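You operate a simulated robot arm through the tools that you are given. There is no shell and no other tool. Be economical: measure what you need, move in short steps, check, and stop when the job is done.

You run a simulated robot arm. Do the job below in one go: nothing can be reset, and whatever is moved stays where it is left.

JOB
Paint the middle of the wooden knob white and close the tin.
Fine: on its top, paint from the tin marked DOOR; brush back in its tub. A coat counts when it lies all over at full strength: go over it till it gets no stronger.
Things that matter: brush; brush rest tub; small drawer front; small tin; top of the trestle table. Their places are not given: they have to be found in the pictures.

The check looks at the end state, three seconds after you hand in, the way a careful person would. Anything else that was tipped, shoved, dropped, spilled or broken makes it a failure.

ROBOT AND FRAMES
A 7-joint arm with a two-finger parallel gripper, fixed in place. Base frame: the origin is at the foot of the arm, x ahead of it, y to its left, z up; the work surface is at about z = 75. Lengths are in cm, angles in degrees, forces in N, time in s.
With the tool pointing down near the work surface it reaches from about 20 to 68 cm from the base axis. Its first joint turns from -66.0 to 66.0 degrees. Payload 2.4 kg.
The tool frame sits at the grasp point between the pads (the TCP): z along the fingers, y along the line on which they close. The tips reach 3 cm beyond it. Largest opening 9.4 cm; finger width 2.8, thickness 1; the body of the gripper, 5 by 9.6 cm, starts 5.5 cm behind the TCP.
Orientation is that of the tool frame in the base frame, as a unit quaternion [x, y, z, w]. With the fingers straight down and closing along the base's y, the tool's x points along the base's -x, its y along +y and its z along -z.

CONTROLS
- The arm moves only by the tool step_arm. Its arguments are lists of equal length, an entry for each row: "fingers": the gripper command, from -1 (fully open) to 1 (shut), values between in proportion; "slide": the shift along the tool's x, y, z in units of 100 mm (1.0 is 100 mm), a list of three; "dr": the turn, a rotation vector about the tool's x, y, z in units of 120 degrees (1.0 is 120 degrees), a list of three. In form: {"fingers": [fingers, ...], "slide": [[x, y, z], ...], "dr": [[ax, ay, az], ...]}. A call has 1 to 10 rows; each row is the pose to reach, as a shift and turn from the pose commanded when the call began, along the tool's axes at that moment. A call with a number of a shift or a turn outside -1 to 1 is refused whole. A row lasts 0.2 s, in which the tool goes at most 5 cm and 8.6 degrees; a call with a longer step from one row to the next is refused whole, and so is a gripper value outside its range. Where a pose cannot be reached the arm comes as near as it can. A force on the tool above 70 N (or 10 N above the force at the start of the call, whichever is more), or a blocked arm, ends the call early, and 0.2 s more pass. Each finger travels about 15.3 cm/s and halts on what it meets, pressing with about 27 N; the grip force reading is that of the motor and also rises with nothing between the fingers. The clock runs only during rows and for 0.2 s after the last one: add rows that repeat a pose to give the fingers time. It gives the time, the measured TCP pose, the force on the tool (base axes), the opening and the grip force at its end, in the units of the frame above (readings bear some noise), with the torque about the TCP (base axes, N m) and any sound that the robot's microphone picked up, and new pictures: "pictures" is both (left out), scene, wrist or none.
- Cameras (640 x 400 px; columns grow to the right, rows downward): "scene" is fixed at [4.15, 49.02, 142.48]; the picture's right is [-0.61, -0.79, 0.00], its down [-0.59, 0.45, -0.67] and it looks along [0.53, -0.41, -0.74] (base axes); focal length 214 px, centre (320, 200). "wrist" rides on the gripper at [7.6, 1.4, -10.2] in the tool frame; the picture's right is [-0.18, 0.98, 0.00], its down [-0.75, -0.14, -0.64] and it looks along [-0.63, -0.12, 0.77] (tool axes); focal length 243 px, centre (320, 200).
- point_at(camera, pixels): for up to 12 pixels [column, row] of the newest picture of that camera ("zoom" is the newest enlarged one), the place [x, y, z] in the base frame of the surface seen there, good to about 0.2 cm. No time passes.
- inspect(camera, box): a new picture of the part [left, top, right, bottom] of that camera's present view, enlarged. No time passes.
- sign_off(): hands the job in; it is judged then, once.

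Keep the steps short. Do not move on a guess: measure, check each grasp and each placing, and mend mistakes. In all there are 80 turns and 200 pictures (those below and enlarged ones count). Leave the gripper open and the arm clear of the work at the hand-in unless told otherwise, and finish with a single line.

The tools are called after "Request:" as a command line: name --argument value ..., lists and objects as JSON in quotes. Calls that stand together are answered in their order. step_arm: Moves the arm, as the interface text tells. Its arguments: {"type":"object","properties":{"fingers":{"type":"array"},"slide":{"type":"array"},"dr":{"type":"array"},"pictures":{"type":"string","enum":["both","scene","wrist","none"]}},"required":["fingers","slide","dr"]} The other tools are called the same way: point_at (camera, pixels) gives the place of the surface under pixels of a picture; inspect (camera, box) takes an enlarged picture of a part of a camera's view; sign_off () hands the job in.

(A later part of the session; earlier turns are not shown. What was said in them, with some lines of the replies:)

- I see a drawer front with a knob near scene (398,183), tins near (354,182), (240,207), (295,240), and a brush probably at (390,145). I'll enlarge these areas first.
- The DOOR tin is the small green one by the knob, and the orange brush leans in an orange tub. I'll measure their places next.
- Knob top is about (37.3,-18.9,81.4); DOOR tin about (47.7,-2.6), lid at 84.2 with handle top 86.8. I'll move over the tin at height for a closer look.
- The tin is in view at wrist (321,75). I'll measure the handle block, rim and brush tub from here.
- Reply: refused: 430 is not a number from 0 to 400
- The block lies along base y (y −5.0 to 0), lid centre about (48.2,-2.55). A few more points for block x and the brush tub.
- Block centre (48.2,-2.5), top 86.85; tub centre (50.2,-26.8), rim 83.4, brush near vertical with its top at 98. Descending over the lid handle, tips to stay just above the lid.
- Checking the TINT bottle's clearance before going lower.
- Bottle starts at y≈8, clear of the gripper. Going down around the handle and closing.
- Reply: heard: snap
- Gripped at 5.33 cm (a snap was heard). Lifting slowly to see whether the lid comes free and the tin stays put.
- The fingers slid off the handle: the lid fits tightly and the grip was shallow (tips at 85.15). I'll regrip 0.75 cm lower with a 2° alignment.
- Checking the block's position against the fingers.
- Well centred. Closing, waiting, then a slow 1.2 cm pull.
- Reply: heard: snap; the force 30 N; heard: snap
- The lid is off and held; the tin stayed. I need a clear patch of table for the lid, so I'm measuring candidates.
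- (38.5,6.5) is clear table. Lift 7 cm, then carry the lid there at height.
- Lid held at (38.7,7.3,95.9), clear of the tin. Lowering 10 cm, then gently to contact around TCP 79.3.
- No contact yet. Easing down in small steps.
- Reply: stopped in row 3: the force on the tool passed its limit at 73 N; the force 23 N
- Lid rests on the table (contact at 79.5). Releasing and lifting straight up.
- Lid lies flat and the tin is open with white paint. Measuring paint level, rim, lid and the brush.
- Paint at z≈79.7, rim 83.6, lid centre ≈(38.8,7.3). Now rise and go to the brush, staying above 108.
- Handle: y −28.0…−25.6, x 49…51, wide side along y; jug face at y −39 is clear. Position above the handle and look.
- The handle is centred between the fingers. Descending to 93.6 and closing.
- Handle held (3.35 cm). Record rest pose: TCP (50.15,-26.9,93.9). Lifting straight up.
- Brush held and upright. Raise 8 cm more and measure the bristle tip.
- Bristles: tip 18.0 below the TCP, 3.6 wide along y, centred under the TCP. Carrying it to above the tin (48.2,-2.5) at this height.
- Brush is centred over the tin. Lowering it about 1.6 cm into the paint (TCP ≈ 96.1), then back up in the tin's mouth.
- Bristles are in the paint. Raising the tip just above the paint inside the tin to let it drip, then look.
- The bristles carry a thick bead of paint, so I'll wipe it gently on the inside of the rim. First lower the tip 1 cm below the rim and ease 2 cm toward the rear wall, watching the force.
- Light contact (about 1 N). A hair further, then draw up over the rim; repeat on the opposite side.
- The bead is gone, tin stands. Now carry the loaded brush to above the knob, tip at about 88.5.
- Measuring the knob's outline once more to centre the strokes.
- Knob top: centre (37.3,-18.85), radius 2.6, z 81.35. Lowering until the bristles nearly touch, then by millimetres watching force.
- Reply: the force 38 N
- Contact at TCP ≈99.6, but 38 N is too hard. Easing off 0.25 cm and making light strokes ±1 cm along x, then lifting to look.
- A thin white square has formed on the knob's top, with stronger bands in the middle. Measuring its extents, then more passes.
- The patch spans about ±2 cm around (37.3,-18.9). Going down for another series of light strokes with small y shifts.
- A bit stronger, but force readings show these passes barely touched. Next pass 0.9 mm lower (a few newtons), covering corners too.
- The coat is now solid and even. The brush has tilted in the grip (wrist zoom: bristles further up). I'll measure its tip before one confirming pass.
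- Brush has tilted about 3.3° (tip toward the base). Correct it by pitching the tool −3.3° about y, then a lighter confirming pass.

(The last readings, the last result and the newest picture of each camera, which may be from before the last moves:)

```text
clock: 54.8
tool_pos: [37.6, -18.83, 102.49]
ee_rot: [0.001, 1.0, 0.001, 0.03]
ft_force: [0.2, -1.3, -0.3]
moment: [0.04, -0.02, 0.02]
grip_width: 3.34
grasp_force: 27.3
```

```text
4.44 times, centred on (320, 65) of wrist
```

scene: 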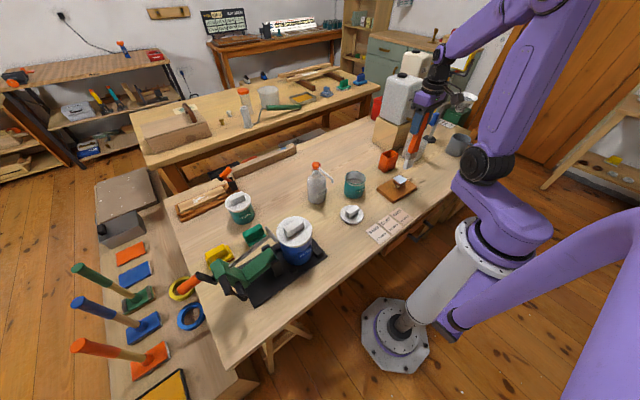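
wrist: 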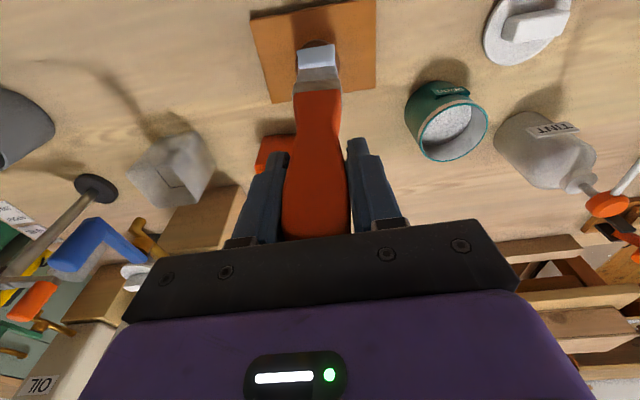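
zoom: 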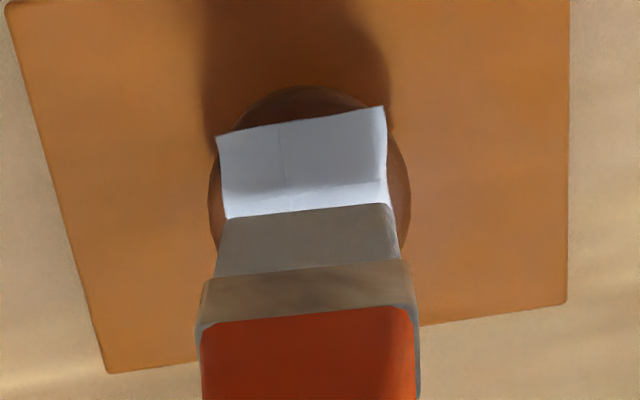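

Request:
point_at --camera "zoom" --pixels '[[225, 226], [300, 214], [385, 207], [300, 240], [310, 290]]'

```text
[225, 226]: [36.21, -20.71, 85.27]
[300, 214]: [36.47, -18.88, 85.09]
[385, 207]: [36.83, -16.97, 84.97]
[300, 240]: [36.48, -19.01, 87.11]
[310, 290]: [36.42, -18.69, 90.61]
```

Brush is vertical again, tip about 3.6 cm above the knob top. Lowering to a touch in small steps.

Request:
step_arm --fingers '[1, 1, 1, 1]' --slide '[[0.0, 0, 0.15], [0.02, 0, 0.29], [0.02, 0, 0.31], [0.02, 0, 0.31]]' --dr '[[0, 0, 0], [0, 0, 0], [0, 0, 0], [0, 0, 0]]' --pictures "none"

```text
clock: 55.8
tool_pos: [37.36, -18.84, 99.46]
ee_rot: [0.0, 1.0, 0.0, 0.029]
ft_force: [-0.1, -0.9, -0.9]
moment: [0.01, -0.01, 0.0]
grip_width: 3.36
grasp_force: 27.6
```

Still no contact at 99.46; lower a few millimetres more.

Request:
step_arm --fingers '[1, 1, 1]' --slide '[[0, 0, 0.015], [0, 0, 0.03], [0, 0, 0.03]]' --dr '[[0, 0, 0], [0, 0, 0], [0, 0, 0]]' --pictures "none"

```text
clock: 56.6
tool_pos: [37.47, -18.87, 99.13]
ee_rot: [0.001, 1.0, 0.0, 0.031]
ft_force: [1.4, 3.3, 37.4]
moment: [0.06, 0.09, -0.07]
grip_width: 3.39
grasp_force: 27.2
```

Contact (37 N). Back off 1.7 mm and stroke across lightly, then lift to compare.

Request:
step_arm --fingers '[1, 1, 1, 1, 1, 1, 1, 1, 1]' --slide '[[0, 0, -0.015], [0.05, -0.03, -0.02], [0.08, -0.06, -0.022], [0.04, -0.06, -0.019], [0, -0.06, -0.017], [-0.04, -0.06, -0.015], [-0.08, -0.06, -0.012], [-0.08, 0, -0.012], [-0.08, 0.06, -0.012]]' --dr '[[0, 0, 0], [0, 0, 0], [0, 0, 0], [0, 0, 0], [0, 0, 0], [0, 0, 0], [0, 0, 0], [0, 0, 0], [0, 0, 0]]' --pictures "none"

Request:
step_arm --fingers '[1, 1, 1, 1, 1, 1, 1]' --slide '[[0.04, 0, -0.002], [0.08, 0, -0.005], [0.12, 0, -0.007], [0.16, 0, -0.01], [0.16, 0, -0.1], [0.12, -0.06, -0.4], [0.12, -0.06, -0.8]]' --dr '[[0, 0, 0], [0, 0, 0], [0, 0, 0], [0, 0, 0], [0, 0, 0], [0, 0, 0], [0, 0, 0]]' --pictures "both"

Request:
inspect --camera "scene" --box '[374, 165, 422, 205]'

Request:
inspect --camera "wrist" --box '[272, 20, 368, 110]'

```text
clock: 58.6
tool_pos: [38.05, -18.3, 99.21]
ee_rot: [-0.001, 1.0, 0.0, 0.03]
ft_force: [0.1, 0.2, -1.0]
moment: [-0.03, -0.01, 0.03]
grip_width: 3.37
grasp_force: 26.6
```

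```text
clock: 60.2
tool_pos: [36.29, -18.73, 107.34]
ee_rot: [0.0, 1.0, 0.0, 0.028]
ft_force: [0.2, -0.2, -0.5]
moment: [0.0, -0.03, -0.02]
grip_width: 3.33
grasp_force: 27.1
```

scene: 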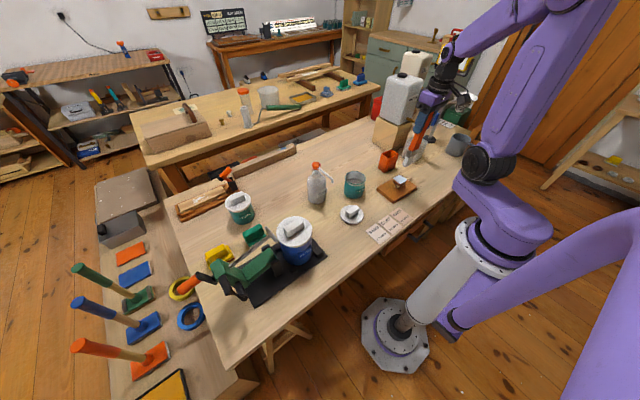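
wrist: 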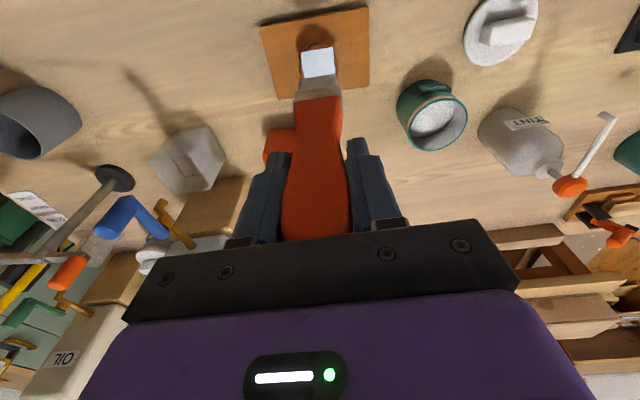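

```text
10.00 times, centred on (398, 185) of scene
```

zoom: 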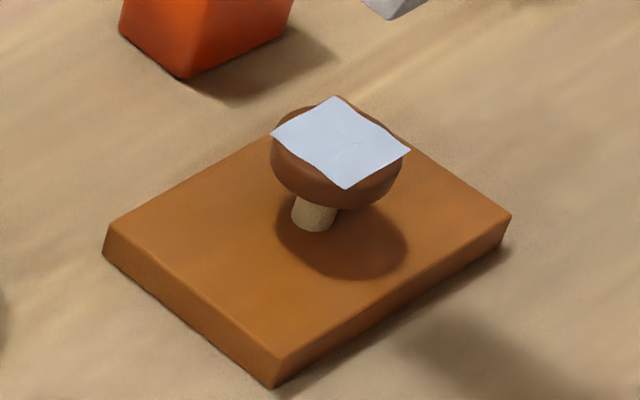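

```text
4.44 times, centred on (320, 65) of wrist
```

zoom: 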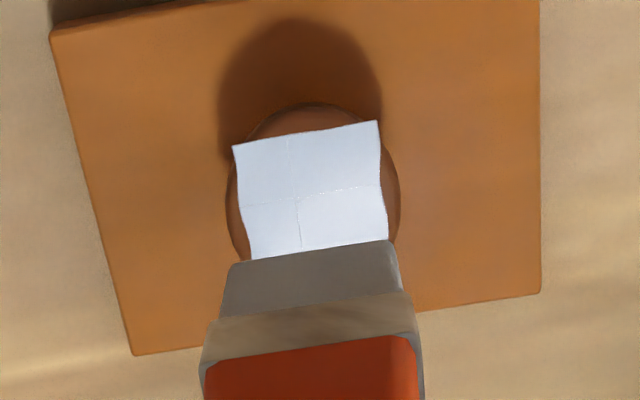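

No change from the last pass: the coat is even and at full strength. Measuring the bristle tip now before returning the brush.

Request:
point_at --camera "zoom" --pixels '[[230, 265], [310, 252], [388, 243], [310, 280], [310, 315]]'

Request:
point_at --camera "scene" --pixels '[[380, 154], [388, 150], [397, 153], [389, 157], [386, 171], [388, 160]]'

```text
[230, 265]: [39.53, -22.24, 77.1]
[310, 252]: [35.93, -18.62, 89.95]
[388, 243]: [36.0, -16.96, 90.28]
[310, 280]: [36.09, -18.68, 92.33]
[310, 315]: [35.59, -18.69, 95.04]
```

```text
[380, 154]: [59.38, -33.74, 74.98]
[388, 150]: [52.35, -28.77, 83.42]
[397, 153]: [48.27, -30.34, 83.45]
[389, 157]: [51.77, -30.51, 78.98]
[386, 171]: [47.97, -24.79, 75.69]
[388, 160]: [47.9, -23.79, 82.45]
```

Tip is 17.4 below the TCP and now leans +2° in x. Straighten by +2.1° pitch and carry it to above the tub.

Request:
step_arm --fingers '[1, 1, 1, 1]' --slide '[[0, 0, -0.25], [-0.23, -0.13, -0.4], [-0.46, -0.26, -0.4], [-0.7, -0.4, -0.4]]' --dr '[[0, 0.0175, 0], [0, 0.0175, 0], [0, 0.0175, 0], [0, 0.0175, 0]]' --pictures "none"

Request:
step_arm --fingers '[1, 1, 1, 1]' --slide '[[-0.23, -0.13, 0], [-0.46, -0.26, 0], [-0.67, -0.41, 0], [-0.67, -0.41, 0]]' --dr '[[0, 0, 0], [0, 0, 0], [0, 0, 0], [0, 0, 0]]' --pictures "wrist"

Request:
inspect --camera "wrist" --box '[264, 30, 376, 120]'

```text
clock: 61.2
tool_pos: [43.21, -22.54, 111.44]
ee_rot: [0.0, 1.0, 0.0, 0.011]
ft_force: [0.6, 0.0, 0.0]
moment: [0.03, 0.02, 0.01]
grip_width: 3.35
grasp_force: 27.5
```

```text
clock: 62.2
tool_pos: [49.94, -26.74, 111.75]
ee_rot: [0.0, 1.0, 0.0, 0.011]
ft_force: [0.3, -0.1, -0.4]
moment: [0.03, -0.03, 0.0]
grip_width: 3.35
grasp_force: 27.5
```

wrist: 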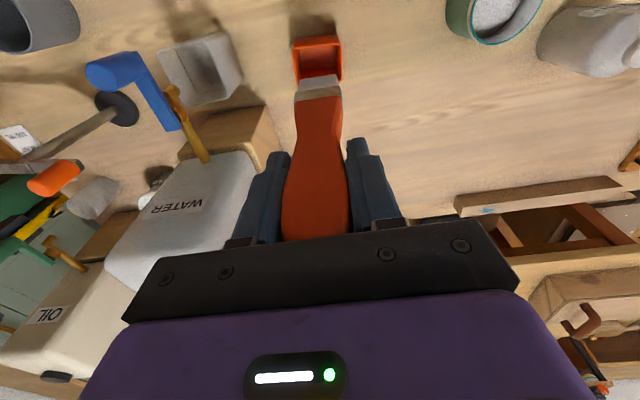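

```text
4.44 times, centred on (320, 75) of wrist
```

zoom: 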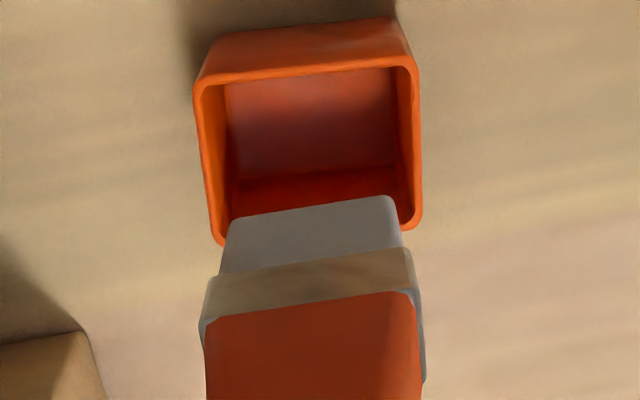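

Request:
point_at --camera "zoom" --pixels '[[240, 225], [312, 212], [385, 200], [310, 235], [310, 265], [206, 90], [300, 76], [412, 65], [415, 222], [222, 240], [310, 130], [360, 175]]'

```text
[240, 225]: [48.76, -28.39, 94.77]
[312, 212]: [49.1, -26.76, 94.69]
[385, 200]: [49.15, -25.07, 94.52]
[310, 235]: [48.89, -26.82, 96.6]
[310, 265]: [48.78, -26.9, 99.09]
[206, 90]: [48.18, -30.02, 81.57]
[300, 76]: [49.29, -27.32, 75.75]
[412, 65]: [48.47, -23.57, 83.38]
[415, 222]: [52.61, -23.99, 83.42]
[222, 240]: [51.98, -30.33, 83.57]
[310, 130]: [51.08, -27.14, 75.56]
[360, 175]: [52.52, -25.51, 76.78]
```

Brush is centred over the tub. Lowering 10 cm, then the rest in gentler steps.

Request:
step_arm --fingers '[1, 1, 1, 1, 1]' --slide '[[0.0, -0.02, 0.3], [0.01, -0.02, 0.6], [0.01, -0.02, 0.85], [0.01, -0.02, 1.0], [0.01, -0.02, 1.0]]' --dr '[[0, 0, 0], [0, 0, 0], [0, 0, 0], [0, 0, 0], [0, 0, 0]]' --pictures "wrist"

Request:
inspect --camera "wrist" --box '[264, 30, 376, 120]'

```text
clock: 63.4
tool_pos: [50.15, -27.1, 101.56]
ee_rot: [-0.001, 1.0, 0.0, 0.011]
ft_force: [1.4, 0.2, -0.2]
moment: [0.0, -0.02, 0.0]
grip_width: 3.33
grasp_force: 27.0
```

wrist: 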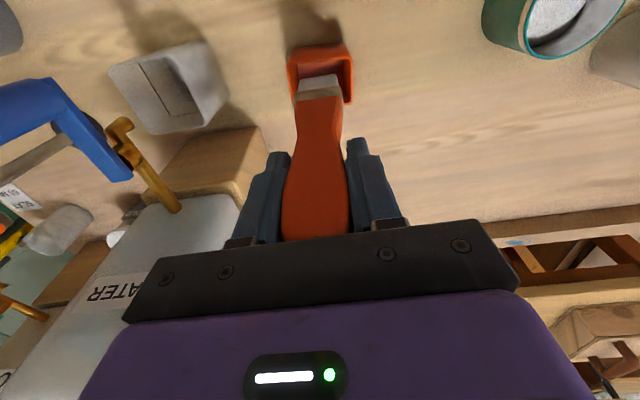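

```text
4.44 times, centred on (320, 75) of wrist
```

zoom: 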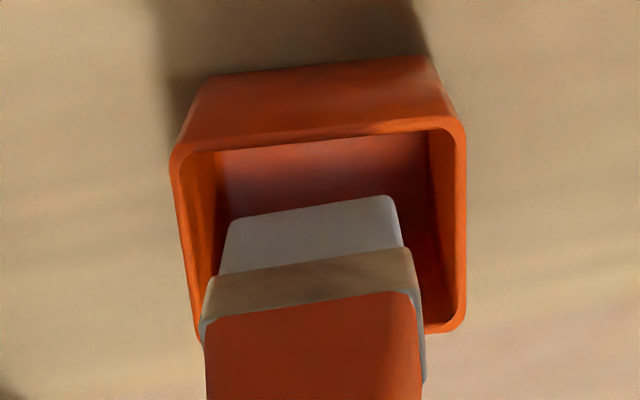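

Tip is at the rim, slightly toward −y; shift +0.25 cm and lower the remaining 8.2 cm.

Request:
step_arm --fingers '[1, 1, 1, 1, 1, 1]' --slide '[[0.0, 0.025, 0.0], [0.005, 0.025, 0.25], [0.01, 0.025, 0.5], [0.015, 0.025, 0.7], [0.015, 0.025, 0.8], [0.015, 0.025, 0.8]]' --dr '[[0, 0, 0], [0, 0, 0], [0, 0, 0], [0, 0, 0], [0, 0, 0], [0, 0, 0]]' --pictures "both"

Request:
inspect --camera "scene" --box '[355, 90, 451, 180]'

```text
clock: 64.8
tool_pos: [50.0, -26.79, 93.84]
ee_rot: [-0.001, 1.0, 0.0, 0.011]
ft_force: [0.5, 0.5, -1.3]
moment: [-0.01, 0.03, 0.0]
grip_width: 3.33
grasp_force: 27.2
```

scene: 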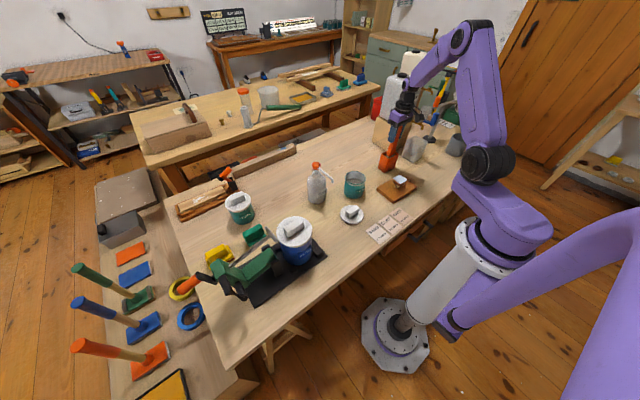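
wrist: 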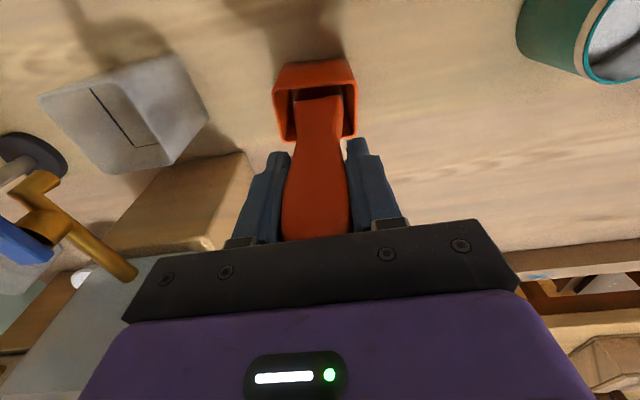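

```text
4.44 times, centred on (403, 135) of scene
```

zoom: 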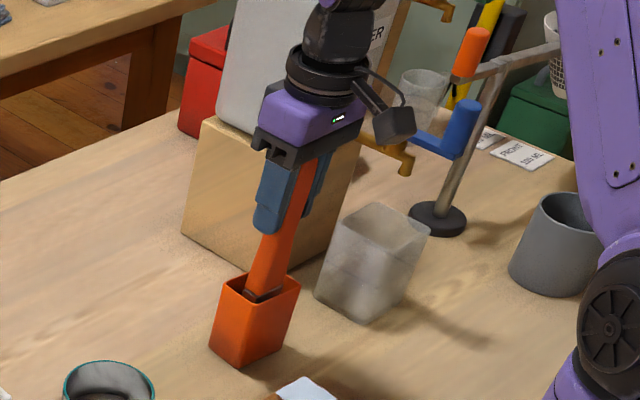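

Brush is in the tub, no contact yet. Easing down until the floor is felt.

Request:
step_arm --fingers '[1, 1, 1, 1]' --slide '[[0, 0, 0.02], [0, 0, 0.04], [0, 0, 0.05], [0, 0, 0.05]]' --dr '[[0, 0, 0], [0, 0, 0], [0, 0, 0], [0, 0, 0]]' --pictures "none"

```text
clock: 65.8
tool_pos: [50.06, -26.7, 93.31]
ee_rot: [0.001, 1.0, 0.0, 0.012]
ft_force: [-0.9, -0.4, 5.5]
moment: [0.0, 0.34, 0.02]
grip_width: 3.32
grasp_force: 27.2
```

The floor is felt (5.5 N). Open, wait, and rise straight up.

Request:
step_arm --fingers '[0.2, -0.2, -1, -1, -1, -1, -1]' --slide '[[0, 0, 0], [0, 0, 0], [0, 0, 0], [0, 0, 0], [0, 0, -0.2], [0, 0, -0.5], [0, 0, -0.9]]' --dr '[[0, 0, 0], [0, 0, 0], [0, 0, 0], [0, 0, 0], [0, 0, 0], [0, 0, 0], [0, 0, 0]]' --pictures "both"

Request:
inspect --camera "scene" --box '[355, 90, 451, 180]'

```text
clock: 67.4
tool_pos: [49.96, -26.8, 102.28]
ee_rot: [0.0, 1.0, 0.0, 0.011]
ft_force: [0.3, 0.4, -0.3]
moment: [0.03, 0.01, 0.0]
grip_width: 9.41
grasp_force: 0.1
```

scene: 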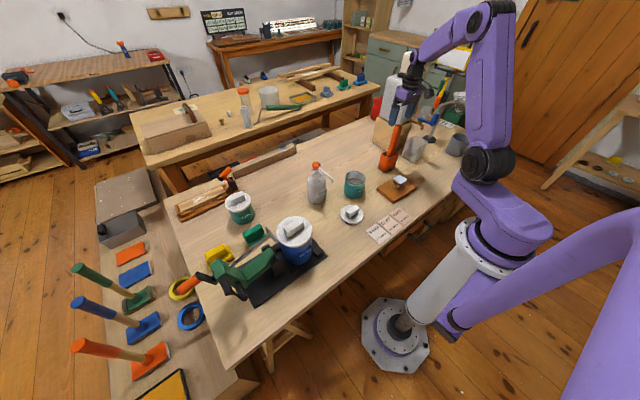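
wrist: 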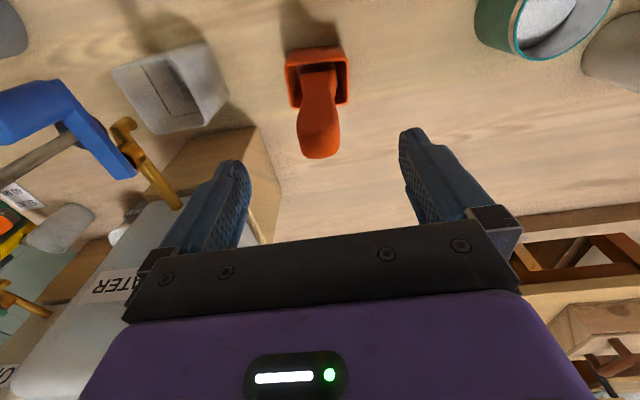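

```text
4.44 times, centred on (403, 135) of scene
```

zoom: 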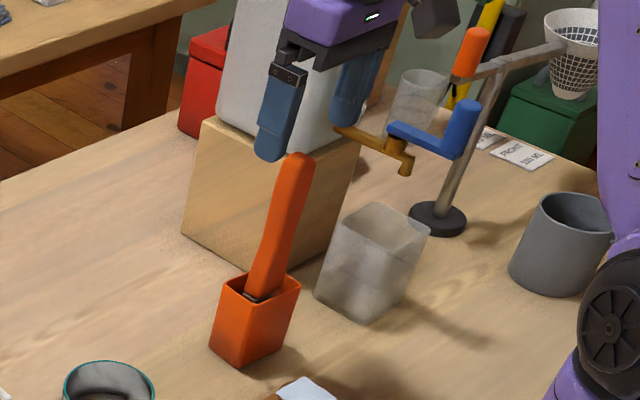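

Brush stands in its tub. Now level the tool, rise, and travel to the lid at (38.7,7).

Request:
step_arm --fingers '[-1, -1, -1, -1, -1]' --slide '[[0, 0, -0.3], [0, 0, -0.6], [0.12, 0.4, -0.6], [0.24, 0.8, -0.6], [0.3, 1.0, -0.6]]' --dr '[[0, 0.01, 0], [0, 0.01, 0], [0, 0.01, 0.019], [0, 0.01, 0.019], [0, 0.01, 0.019]]' --pictures "none"

Request:
step_arm --fingers '[-1, -1, -1]' --slide '[[0.12, 0.4, 0], [0.24, 0.8, 0], [0.3, 1.0, 0]]' --dr '[[0, 0, 0], [0, 0, 0], [0, 0, 0]]' --pictures "none"

Request:
step_arm --fingers '[-1, -1, -1, -1]' --slide '[[0.14, 0.4, 0], [0.28, 0.8, 0], [0.35, 1.0, 0], [0.35, 1.0, 0]]' --dr '[[0, 0, 0], [0, 0, 0], [0, 0, 0], [0, 0, 0]]' --pictures "none"

```text
clock: 68.6
tool_pos: [46.71, -16.87, 108.32]
ee_rot: [0.021, 1.0, 0.001, 0.001]
ft_force: [-0.2, 0.1, 0.9]
moment: [0.01, 0.02, 0.02]
grip_width: 9.39
grasp_force: 0.0
```

```text
clock: 69.4
tool_pos: [44.2, -6.6, 108.16]
ee_rot: [0.021, 1.0, -0.001, 0.0]
ft_force: [0.2, -0.5, -0.8]
moment: [0.01, -0.03, 0.01]
grip_width: 9.39
grasp_force: 0.0
```

```text
clock: 70.4
tool_pos: [40.99, 3.44, 107.94]
ee_rot: [0.02, 1.0, 0.0, 0.001]
ft_force: [0.1, -0.3, 0.5]
moment: [0.0, 0.03, -0.03]
grip_width: 9.43
grasp_force: 0.1
```

Now over to (38.7,7.0) and down to 96 for a look.

Request:
step_arm --fingers '[-1, -1, -1, -1, -1, -1]' --slide '[[0.24, 0.35, 0], [0.24, 0.35, 0.3], [0.24, 0.35, 0.6], [0.24, 0.35, 0.85], [0.24, 0.35, 1.0], [0.24, 0.35, 1.0]]' --dr '[[0, 0, 0], [0, 0, 0], [0, 0, 0], [0, 0, 0], [0, 0, 0], [0, 0, 0]]' --pictures "both"

Request:
inspect --camera "wrist" --box '[240, 40, 400, 180]'

```text
clock: 71.8
tool_pos: [38.65, 6.96, 98.02]
ee_rot: [0.02, 1.0, 0.0, 0.0]
ft_force: [0.1, 0.0, -0.1]
moment: [0.02, 0.02, 0.0]
grip_width: 9.43
grasp_force: 0.1
```

scene: 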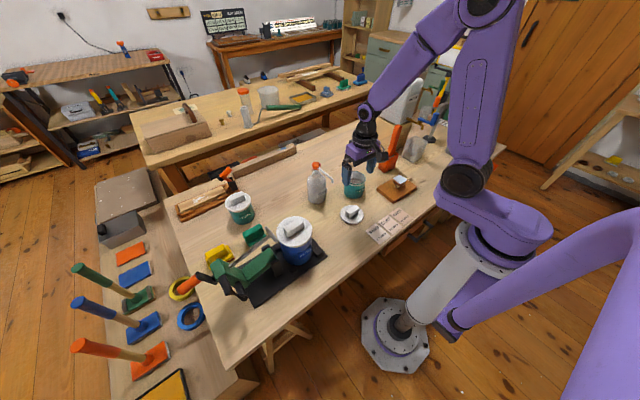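
wrist: 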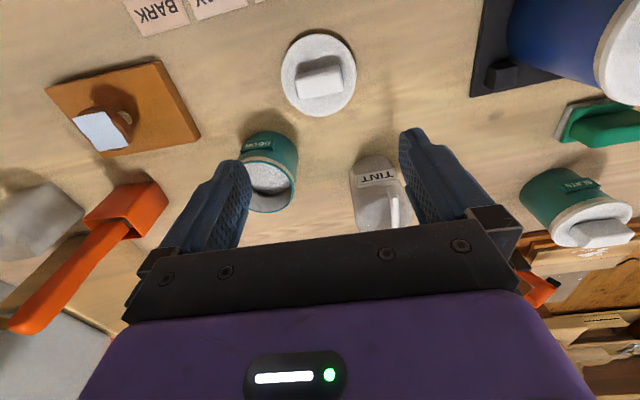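

```text
2.86 times, centred on (320, 110) of wrist
```

zoom: 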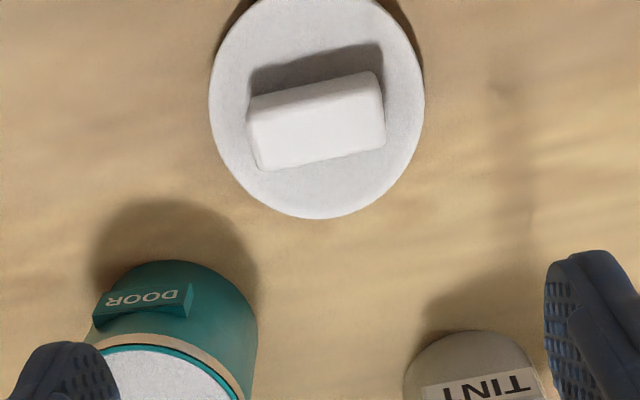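

Request:
point_at --camera "zoom" --pixels '[[255, 125], [383, 100], [318, 105], [320, 155], [213, 110], [420, 90], [318, 215], [170, 340], [105, 348], [235, 385], [255, 165], [380, 140]]'

Request:
point_at --camera "scene" --pixels '[[345, 177], [365, 177], [355, 170.5], [355, 183.5], [348, 172], [363, 182]]'

Request:
inspect --camera "scene" --box '[331, 160, 379, 200]'

```text
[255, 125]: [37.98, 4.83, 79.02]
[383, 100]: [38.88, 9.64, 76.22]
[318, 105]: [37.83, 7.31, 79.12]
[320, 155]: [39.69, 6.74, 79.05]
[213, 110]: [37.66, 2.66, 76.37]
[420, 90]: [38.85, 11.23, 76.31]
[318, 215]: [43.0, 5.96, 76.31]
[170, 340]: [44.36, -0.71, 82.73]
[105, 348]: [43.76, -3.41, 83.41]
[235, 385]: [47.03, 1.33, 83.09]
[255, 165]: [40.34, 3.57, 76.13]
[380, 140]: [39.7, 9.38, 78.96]
```

```text
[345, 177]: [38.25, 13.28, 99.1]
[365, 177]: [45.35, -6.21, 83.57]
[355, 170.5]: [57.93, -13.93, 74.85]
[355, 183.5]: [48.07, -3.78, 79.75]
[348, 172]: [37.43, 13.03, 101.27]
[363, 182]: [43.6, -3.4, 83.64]
```

```text
10.00 times, centred on (355, 180) of scene
```

zoom: 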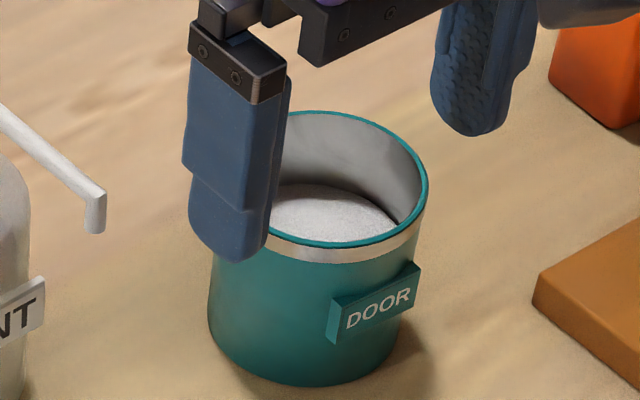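

Measuring the tin's rim precisely from this enlarged picture.

Request:
point_at --camera "zoom" --pixels '[[426, 185], [418, 160], [400, 137], [370, 119], [340, 112], [310, 112], [422, 205], [405, 227], [380, 240], [345, 246], [310, 242], [285, 235]]'

```text
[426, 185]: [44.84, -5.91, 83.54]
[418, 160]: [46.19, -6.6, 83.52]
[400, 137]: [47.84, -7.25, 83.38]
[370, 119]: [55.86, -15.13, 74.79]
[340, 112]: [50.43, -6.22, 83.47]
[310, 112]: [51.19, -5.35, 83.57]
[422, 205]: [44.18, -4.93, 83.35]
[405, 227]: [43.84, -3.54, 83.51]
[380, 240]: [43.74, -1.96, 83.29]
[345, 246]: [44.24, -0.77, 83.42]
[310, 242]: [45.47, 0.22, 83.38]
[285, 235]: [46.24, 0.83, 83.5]
```

Tin centre now ≈(47.75,-3.0). Descend onto the lid handle and grip at TCP 79.6.

Request:
step_arm --fingers '[-1, -1, -1, -1, -1]' --slide '[[0, 0, 0.3], [0, 0, 0.6], [0, 0, 0.85], [0, 0, 1.0], [0, 0, 1.0]]' --dr '[[0, 0, 0], [0, 0, 0], [0, 0, 0], [0, 0, 0], [0, 0, 0]]' --pictures "none"

Request:
step_arm --fingers '[-1, -1, -1, -1, 1, 1, 1, 1]' --slide '[[0, 0.01, 0.3], [0, 0.01, 0.6], [0, 0.01, 0.84], [0, 0.01, 0.84], [0, 0.01, 0.84], [0, 0.01, 0.84], [0, 0.01, 0.84], [0, 0.01, 0.84]]' --dr '[[0, 0, 0], [0, 0, 0], [0, 0, 0], [0, 0, 0], [0, 0, 0], [0, 0, 0], [0, 0, 0], [0, 0, 0]]' --pictures "wrist"

```text
clock: 73.0
tool_pos: [38.82, 7.09, 88.12]
ee_rot: [0.02, 1.0, -0.001, 0.0]
ft_force: [-0.8, -0.3, 1.1]
moment: [-0.02, 0.03, 0.01]
grip_width: 9.43
grasp_force: 0.0
```

```text
clock: 74.8
tool_pos: [38.84, 7.0, 79.67]
ee_rot: [0.02, 1.0, -0.001, 0.0]
ft_force: [0.1, 0.2, 0.3]
moment: [-0.02, -0.01, -0.01]
grip_width: 5.34
grasp_force: 27.2
```

wrist: 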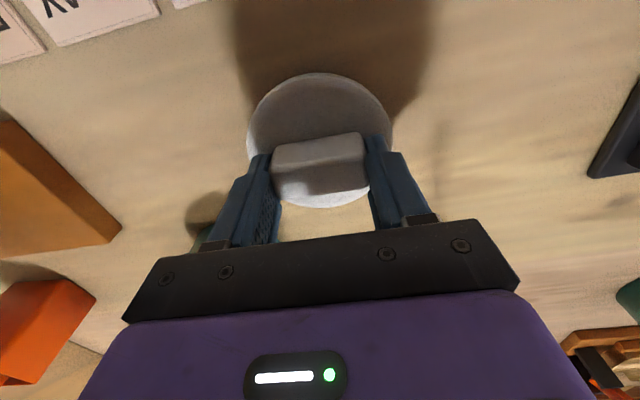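

Lid gripped (5.34). Lift 10 cm straight up, then 4 more and over the tin.

Request:
step_arm --fingers '[1, 1, 1, 1]' --slide '[[0, 0, -0.2], [0, 0, -0.5], [0, 0, -0.8], [0, 0, -1.0]]' --dr '[[0, 0, 0], [0, 0, 0], [0, 0, 0], [0, 0, 0]]' --pictures "none"

Request:
step_arm --fingers '[1, 1, 1, 1, 1, 1, 1]' --slide '[[0, 0, -0.4], [-0.2, -0.2, -0.4], [-0.45, -0.46, -0.4], [-0.7, -0.72, -0.4], [-0.93, -0.96, -0.4], [-0.93, -0.96, -0.4], [-0.93, -0.96, -0.4]]' --dr '[[0, 0, 0], [0, 0, 0], [0, 0, 0], [0, 0, 0], [0, 0, 0], [0, 0, 0], [0, 0, 0]]' --pictures "both"

Request:
inspect --camera "scene" --box '[314, 140, 394, 200]'

Request:
inspect --camera "wrist" --box '[230, 30, 410, 220]'

```text
clock: 75.8
tool_pos: [38.85, 6.99, 89.75]
ee_rot: [0.02, 1.0, -0.001, -0.001]
ft_force: [-0.3, 0.6, -0.5]
moment: [0.02, -0.03, -0.01]
grip_width: 5.34
grasp_force: 26.4
```

```text
clock: 77.4
tool_pos: [47.84, -2.67, 93.8]
ee_rot: [0.02, 1.0, 0.0, 0.001]
ft_force: [-0.8, 0.5, -0.2]
moment: [-0.02, 0.04, 0.01]
grip_width: 5.34
grasp_force: 27.1
```

scene: 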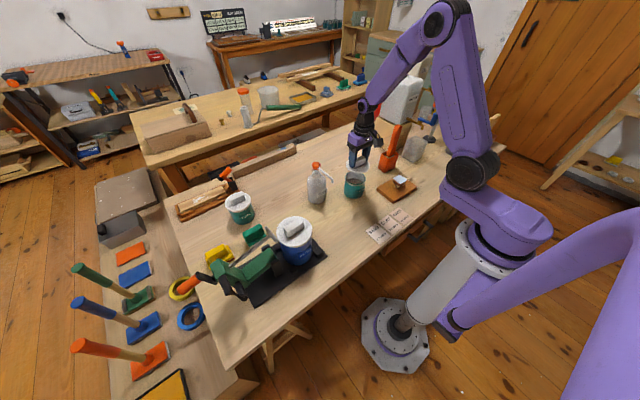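
wrist: 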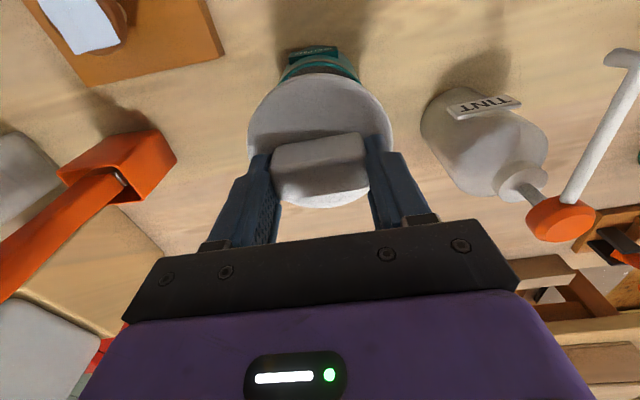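

```text
6.67 times, centred on (354, 170) of scene
```

zoom: 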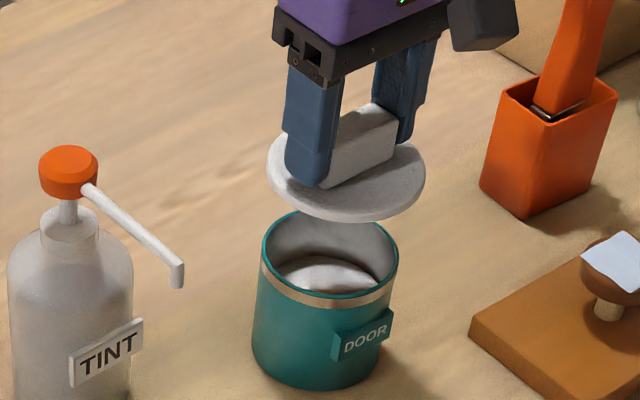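

```text
2.11 times, centred on (320, 125) of wrist
```

zoom: 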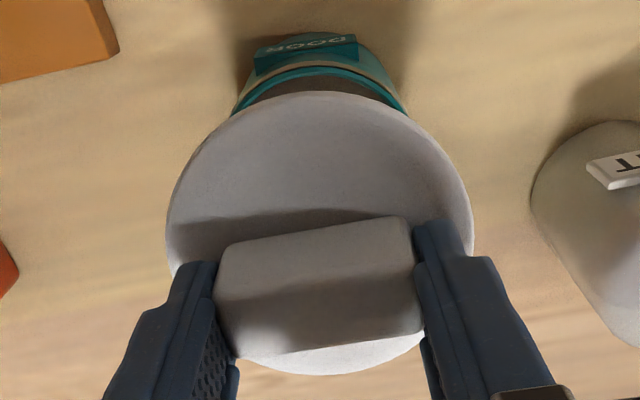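

Request:
point_at --camera "scene" --pixels '[[353.8, 177.5], [373.6, 177.5], [363.5, 184.4], [356.8, 182.6], [370.2, 182.6], [355, 174], [354.4, 164.8], [377.4, 166.2], [366.5, 171.3], [359, 169], [374, 169.9]]'

Request:
point_at --camera "wrist" --pixels '[[279, 132], [363, 130], [320, 74.5], [340, 203], [321, 65], [300, 72], [343, 76]]'

```text
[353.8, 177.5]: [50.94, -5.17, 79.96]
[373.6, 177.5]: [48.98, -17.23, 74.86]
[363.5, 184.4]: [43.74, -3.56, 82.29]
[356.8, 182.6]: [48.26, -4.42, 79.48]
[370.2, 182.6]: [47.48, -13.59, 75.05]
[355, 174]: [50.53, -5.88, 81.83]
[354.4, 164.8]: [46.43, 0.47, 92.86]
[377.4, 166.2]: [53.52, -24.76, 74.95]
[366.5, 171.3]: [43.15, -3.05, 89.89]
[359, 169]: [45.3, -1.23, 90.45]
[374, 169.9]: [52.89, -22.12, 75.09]
```

```text
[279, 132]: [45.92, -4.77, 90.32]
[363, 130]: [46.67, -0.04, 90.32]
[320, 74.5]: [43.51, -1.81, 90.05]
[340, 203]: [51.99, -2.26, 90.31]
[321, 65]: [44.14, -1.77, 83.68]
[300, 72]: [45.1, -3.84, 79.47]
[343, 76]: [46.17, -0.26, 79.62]
```

Request:
point_at --camera "scene" --pixels '[[345.8, 177.5], [365.5, 177.5], [355.5, 184.3], [348.9, 182.9], [362.1, 182.9], [346.8, 174], [346.5, 164.8], [369.3, 166.3], [358.5, 172.4], [351, 170.2], [366, 170.8]]'

```text
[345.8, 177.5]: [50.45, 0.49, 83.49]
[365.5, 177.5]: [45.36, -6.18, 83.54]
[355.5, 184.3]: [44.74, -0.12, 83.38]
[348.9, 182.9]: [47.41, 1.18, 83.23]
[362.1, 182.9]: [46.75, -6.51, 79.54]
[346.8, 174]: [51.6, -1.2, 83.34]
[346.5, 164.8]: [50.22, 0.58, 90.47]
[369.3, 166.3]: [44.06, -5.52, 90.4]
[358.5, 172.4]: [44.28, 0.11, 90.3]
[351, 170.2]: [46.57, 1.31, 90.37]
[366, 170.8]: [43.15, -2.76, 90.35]
```

Lid centre ≈(47.6,-2.7), tin centre ≈(47.8,-2.85): shift by 0.15 each and lower to just above the rim.

Request:
step_arm --fingers '[1, 1, 1, 1, 1]' --slide '[[-0.018, -0.015, 0.1], [-0.018, -0.015, 0.3], [-0.018, -0.015, 0.45], [-0.018, -0.015, 0.5], [-0.018, -0.015, 0.5]]' --dr '[[0, 0, 0], [0, 0, 0], [0, 0, 0], [0, 0, 0], [0, 0, 0]]' --pictures "both"

Request:
inspect --camera "scene" --box '[331, 160, 379, 200]'

Request:
inspect --camera "wrist" --box '[230, 30, 410, 220]'

```text
clock: 78.6
tool_pos: [48.09, -3.06, 88.87]
ee_rot: [0.02, 1.0, 0.0, 0.001]
ft_force: [-1.0, -0.4, -0.1]
moment: [0.02, -0.01, -0.01]
grip_width: 5.33
grasp_force: 26.7
```

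scene: 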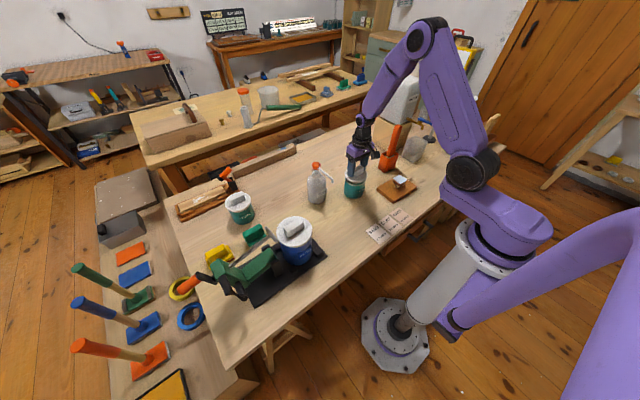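
wrist: 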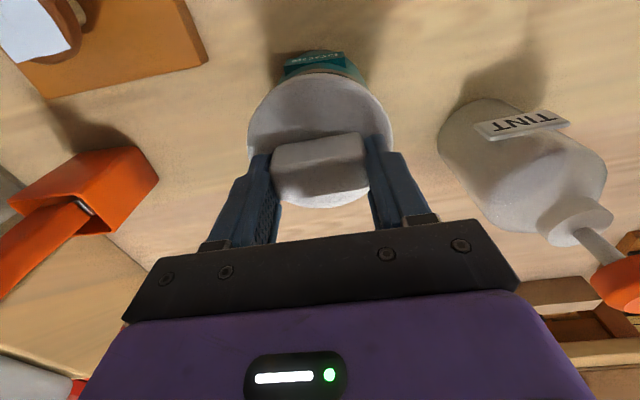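

```text
10.00 times, centred on (355, 180) of scene
```

zoom: 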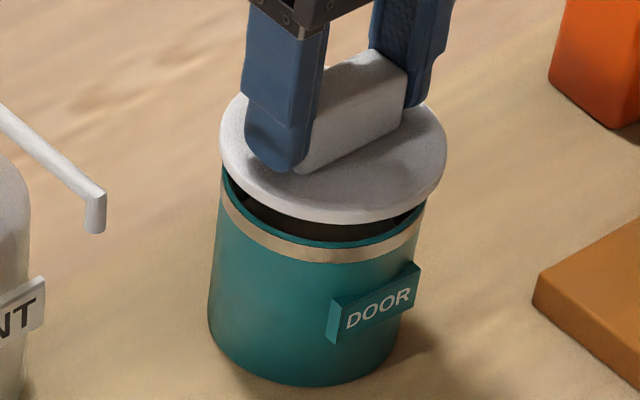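

```text
2.11 times, centred on (320, 125) of wrist
```

zoom: 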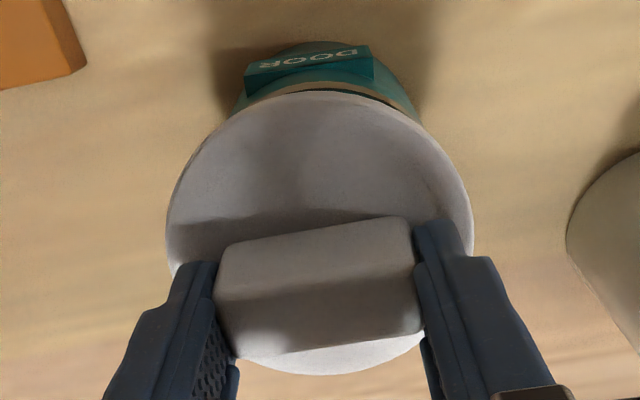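

Lid looks aligned with the rim (same offset as when it first came off). Pressing down in small steps.

Request:
step_arm --fingers '[1, 1, 1, 1, 1, 1]' --slide '[[0, 0, 0.04], [0, 0, 0.08], [0, 0, 0.11], [0, 0, 0.13], [0, 0, 0.15], [0, 0, 0.15]]' --dr '[[0, 0, 0], [0, 0, 0], [0, 0, 0], [0, 0, 0], [0, 0, 0], [0, 0, 0]]' --pictures "both"

Request:
inspect --camera "scene" --box '[331, 160, 379, 200]'

```text
clock: 80.0
tool_pos: [47.86, -3.08, 87.36]
ee_rot: [0.02, 1.0, 0.0, 0.003]
ft_force: [-8.6, 0.1, 40.6]
moment: [-0.01, 0.22, 0.02]
grip_width: 5.31
grasp_force: 27.3
```

scene: 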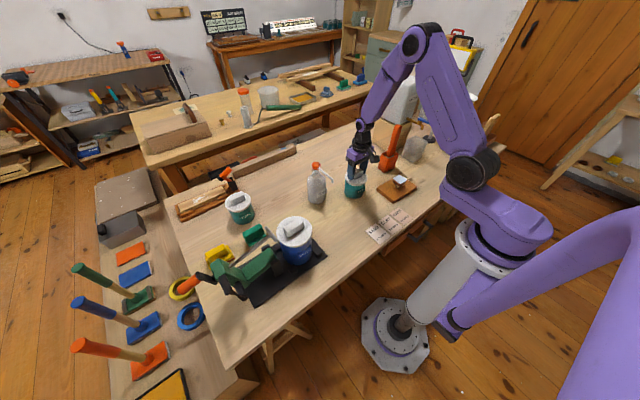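
wrist: 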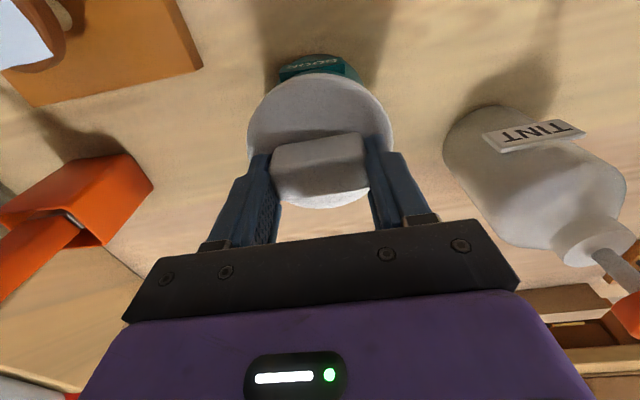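

```text
10.00 times, centred on (355, 180) of scene
```

zoom: 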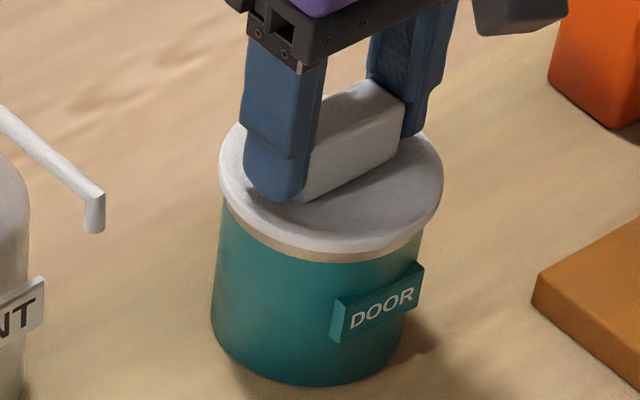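

The lid sits on the rim (40 N) but no snap was heard. Pressing slightly harder.

Request:
step_arm --fingers '[1, 1, 1, 1]' --slide '[[0, 0, 0.01], [0, 0, 0.02], [0, 0, 0.03], [0, 0, 0.03]]' --dr '[[0, 0, 0], [0, 0, 0], [0, 0, 0], [0, 0, 0]]' --pictures "none"

Request:
point_at --camera "wrist" --pixels '[[260, 130], [380, 125], [318, 80], [318, 110], [320, 203], [345, 203]]'

```text
clock: 80.8
tool_pos: [47.86, -3.12, 87.23]
ee_rot: [0.02, 1.0, -0.001, 0.002]
ft_force: [-6.3, 1.2, 18.4]
moment: [-0.04, 0.06, -0.06]
grip_width: 5.36
grasp_force: 26.4
stopped in row 3: the force on the tool passed its limit at 72 N (the readings are from after the stop); the commanded pose is now the measured one
```

```text
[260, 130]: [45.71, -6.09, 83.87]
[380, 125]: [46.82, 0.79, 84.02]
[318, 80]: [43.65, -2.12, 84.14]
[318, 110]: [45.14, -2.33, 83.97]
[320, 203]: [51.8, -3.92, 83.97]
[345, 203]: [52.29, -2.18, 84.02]
```

Pressed with 72 N peak; lid top reads 84.0, matching the original 84.15. Release, rise and inspect.

Request:
step_arm --fingers '[-1, -1, -1, -1, -1, -1]' --slide '[[0, 0, -0.01], [0, 0, -0.01], [0, 0, -0.01], [0, 0, -0.3], [0, 0, -0.6], [0, 0, -0.9]]' --dr '[[0, 0, 0], [0, 0, 0], [0, 0, 0], [0, 0, 0], [0, 0, 0], [0, 0, 0]]' --pictures "both"

Request:
inspect --camera "scene" --box '[331, 160, 379, 200]'

Request:
inspect --camera "wrist" --box '[250, 20, 390, 160]'

```text
clock: 82.2
tool_pos: [47.96, -2.83, 96.35]
ee_rot: [0.02, 1.0, 0.0, 0.001]
ft_force: [0.1, 0.2, -0.9]
moment: [0.02, -0.05, 0.01]
grip_width: 9.39
grasp_force: 0.0
heard: snap
```

scene: 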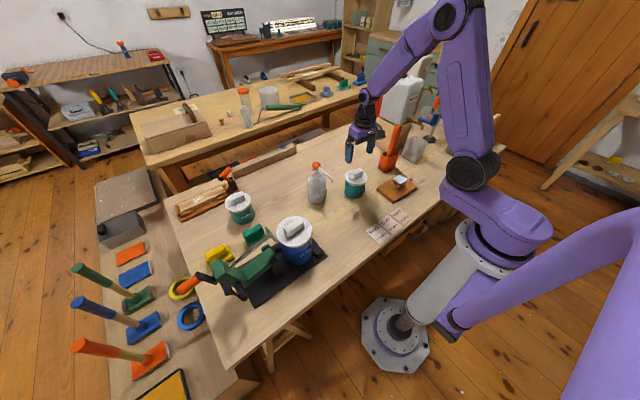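
wrist: 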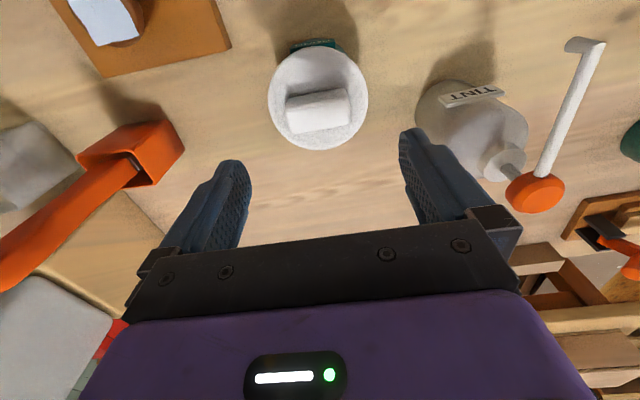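

```text
10.00 times, centred on (355, 180) of scene
```

zoom: 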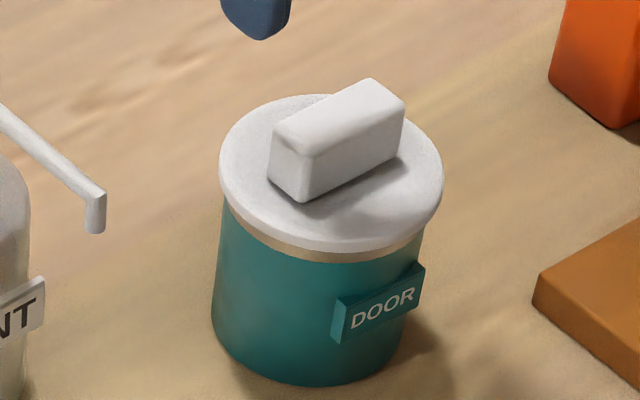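

```text
2.86 times, centred on (320, 90) of wrist
```

zoom: 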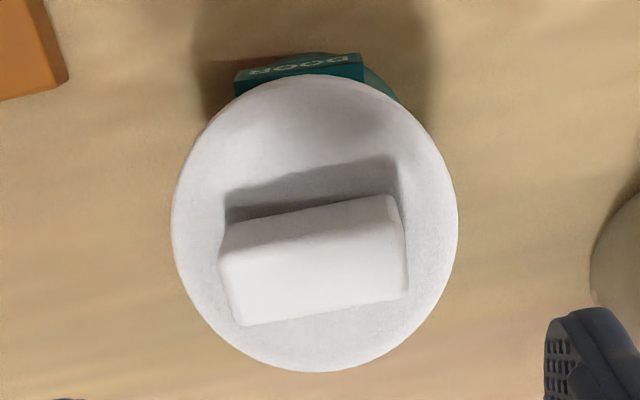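

A snap was heard on release. Check lid height/level, then press the handle top once with closed fingers to be certain it is seated.

Request:
point_at --camera "wrist" --pixels '[[272, 95], [364, 95], [318, 55], [318, 143], [318, 112], [300, 60], [350, 135]]'

Request:
step_arm --fingers '[1, 1, 1, 1, 1, 1]' --slide '[[0, 0, 0], [0, 0, 0], [0, 0, 0], [0, 0, 0.3], [0, 0, 0.55], [0, 0, 0.55]]' --dr '[[0, 0, 0], [0, 0, 0], [0, 0, 0], [0, 0, 0], [0, 0, 0], [0, 0, 0]]' --pictures "none"

```text
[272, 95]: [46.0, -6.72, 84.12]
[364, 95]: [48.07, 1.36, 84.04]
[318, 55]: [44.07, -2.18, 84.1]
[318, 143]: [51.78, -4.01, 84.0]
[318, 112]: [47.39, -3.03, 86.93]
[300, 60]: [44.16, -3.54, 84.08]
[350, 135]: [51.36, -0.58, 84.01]
```

```text
clock: 83.6
tool_pos: [48.04, -2.89, 91.05]
ee_rot: [0.02, 1.0, 0.0, 0.002]
ft_force: [-0.4, -0.2, 0.1]
moment: [0.02, 0.0, -0.01]
grip_width: 0.03
grasp_force: 26.8
```

Lid is level at 84.05. Pressing on the handle with the closed tips.

Request:
step_arm --fingers '[1, 1, 1, 1, 1, 1]' --slide '[[0, 0, 0.08], [0, 0, 0.12], [0, 0, 0.14], [0, 0, 0.155], [0, 0, 0.155], [0, 0, -0.1]]' --dr '[[0, 0, 0], [0, 0, 0], [0, 0, 0], [0, 0, 0], [0, 0, 0], [0, 0, 0]]' --pictures "none"

```text
clock: 84.4
tool_pos: [48.02, -2.92, 89.86]
ee_rot: [0.019, 1.0, 0.0, 0.002]
ft_force: [-8.9, 1.4, 23.0]
moment: [0.04, 0.37, -0.05]
grip_width: 0.0
grasp_force: 27.5
stopped in row 4: the force on the tool passed its limit at 79 N (the readings are from after the stop); the commanded pose is now the measured one
```

79 N and no further movement or snap: the lid is fully seated. Rise, open the fingers and clear away for a final look.

Request:
step_arm --fingers '[1, 1, -1, -1, -1, -1]' --slide '[[0, 0, -0.1], [0, 0, -0.4], [0, 0, -0.8], [0, 0, -1.0], [0, 0, -1.0], [0, 0, -1.0]]' --dr '[[0, 0, 0], [0, 0, 0], [0, 0, 0], [0, 0, 0], [0, 0, 0], [0, 0, 0]]' --pictures "none"

Request:
step_arm --fingers '[-1, -1, -1, -1, -1]' --slide '[[0, 0, -0.4], [0, 0, -0.8], [0.3, 0, -1.0], [0.7, 0, -1.0], [1.0, 0, -1.0]]' --dr '[[0, 0, 0], [0, 0, 0], [0, 0, 0], [0, 0, 0], [0, 0, 0]]' --pictures "both"

Request:
inspect --camera "scene" --box '[330, 110, 442, 210]'

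Request:
inspect --camera "wrist" --box '[60, 0, 420, 225]'

```text
clock: 85.8
tool_pos: [48.04, -2.9, 99.62]
ee_rot: [0.019, 1.0, 0.0, 0.003]
ft_force: [0.3, 0.4, -0.4]
moment: [0.02, -0.01, -0.02]
grip_width: 9.39
grasp_force: 0.1
```

```text
clock: 87.0
tool_pos: [37.62, -2.64, 109.62]
ee_rot: [0.02, 1.0, -0.001, 0.003]
ft_force: [0.1, 1.0, 0.0]
moment: [-0.05, -0.01, -0.04]
grip_width: 9.38
grasp_force: 0.0
```

scene: 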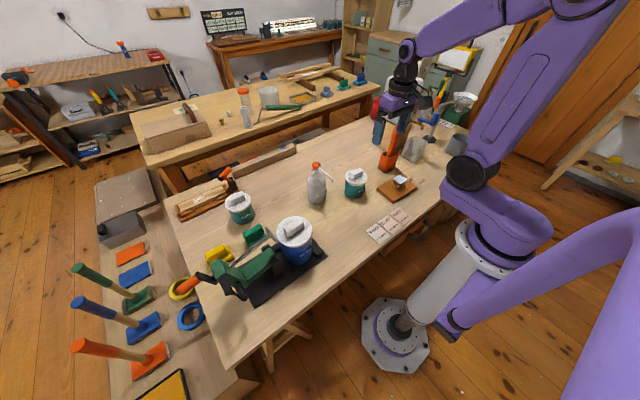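
wrist: 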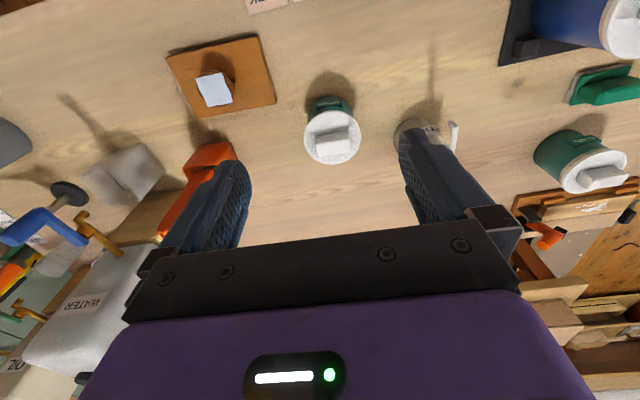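

```text
4.00 times, centred on (386, 160) of scene
```

zoom: 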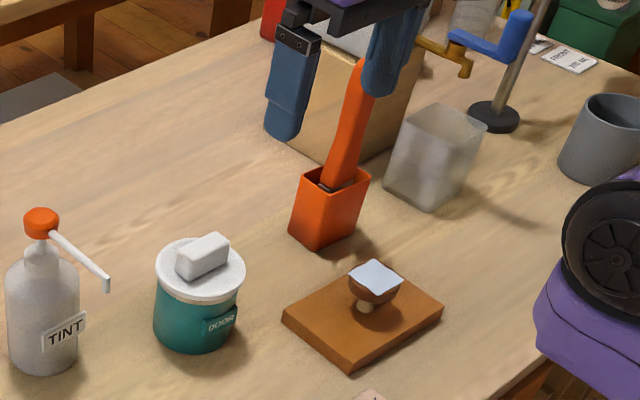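

```text
1.78 times, centred on (240, 112) of wrist
```

zoom: 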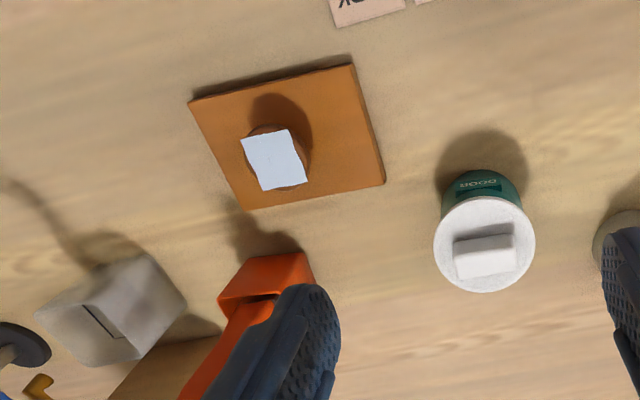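

The coat is solid and white, the tin is closed, the brush is in its tub, and I see no spills on the table. The gripper is open and clear, so I'm handing in.

Request:
sign_off

```text
The job is handed in.
```

The middle of the knob's top has a full, even white coat from the DOOR tin, the tin is closed (it slid about half a centimetre on the table during the work), and the brush is back in its tub.
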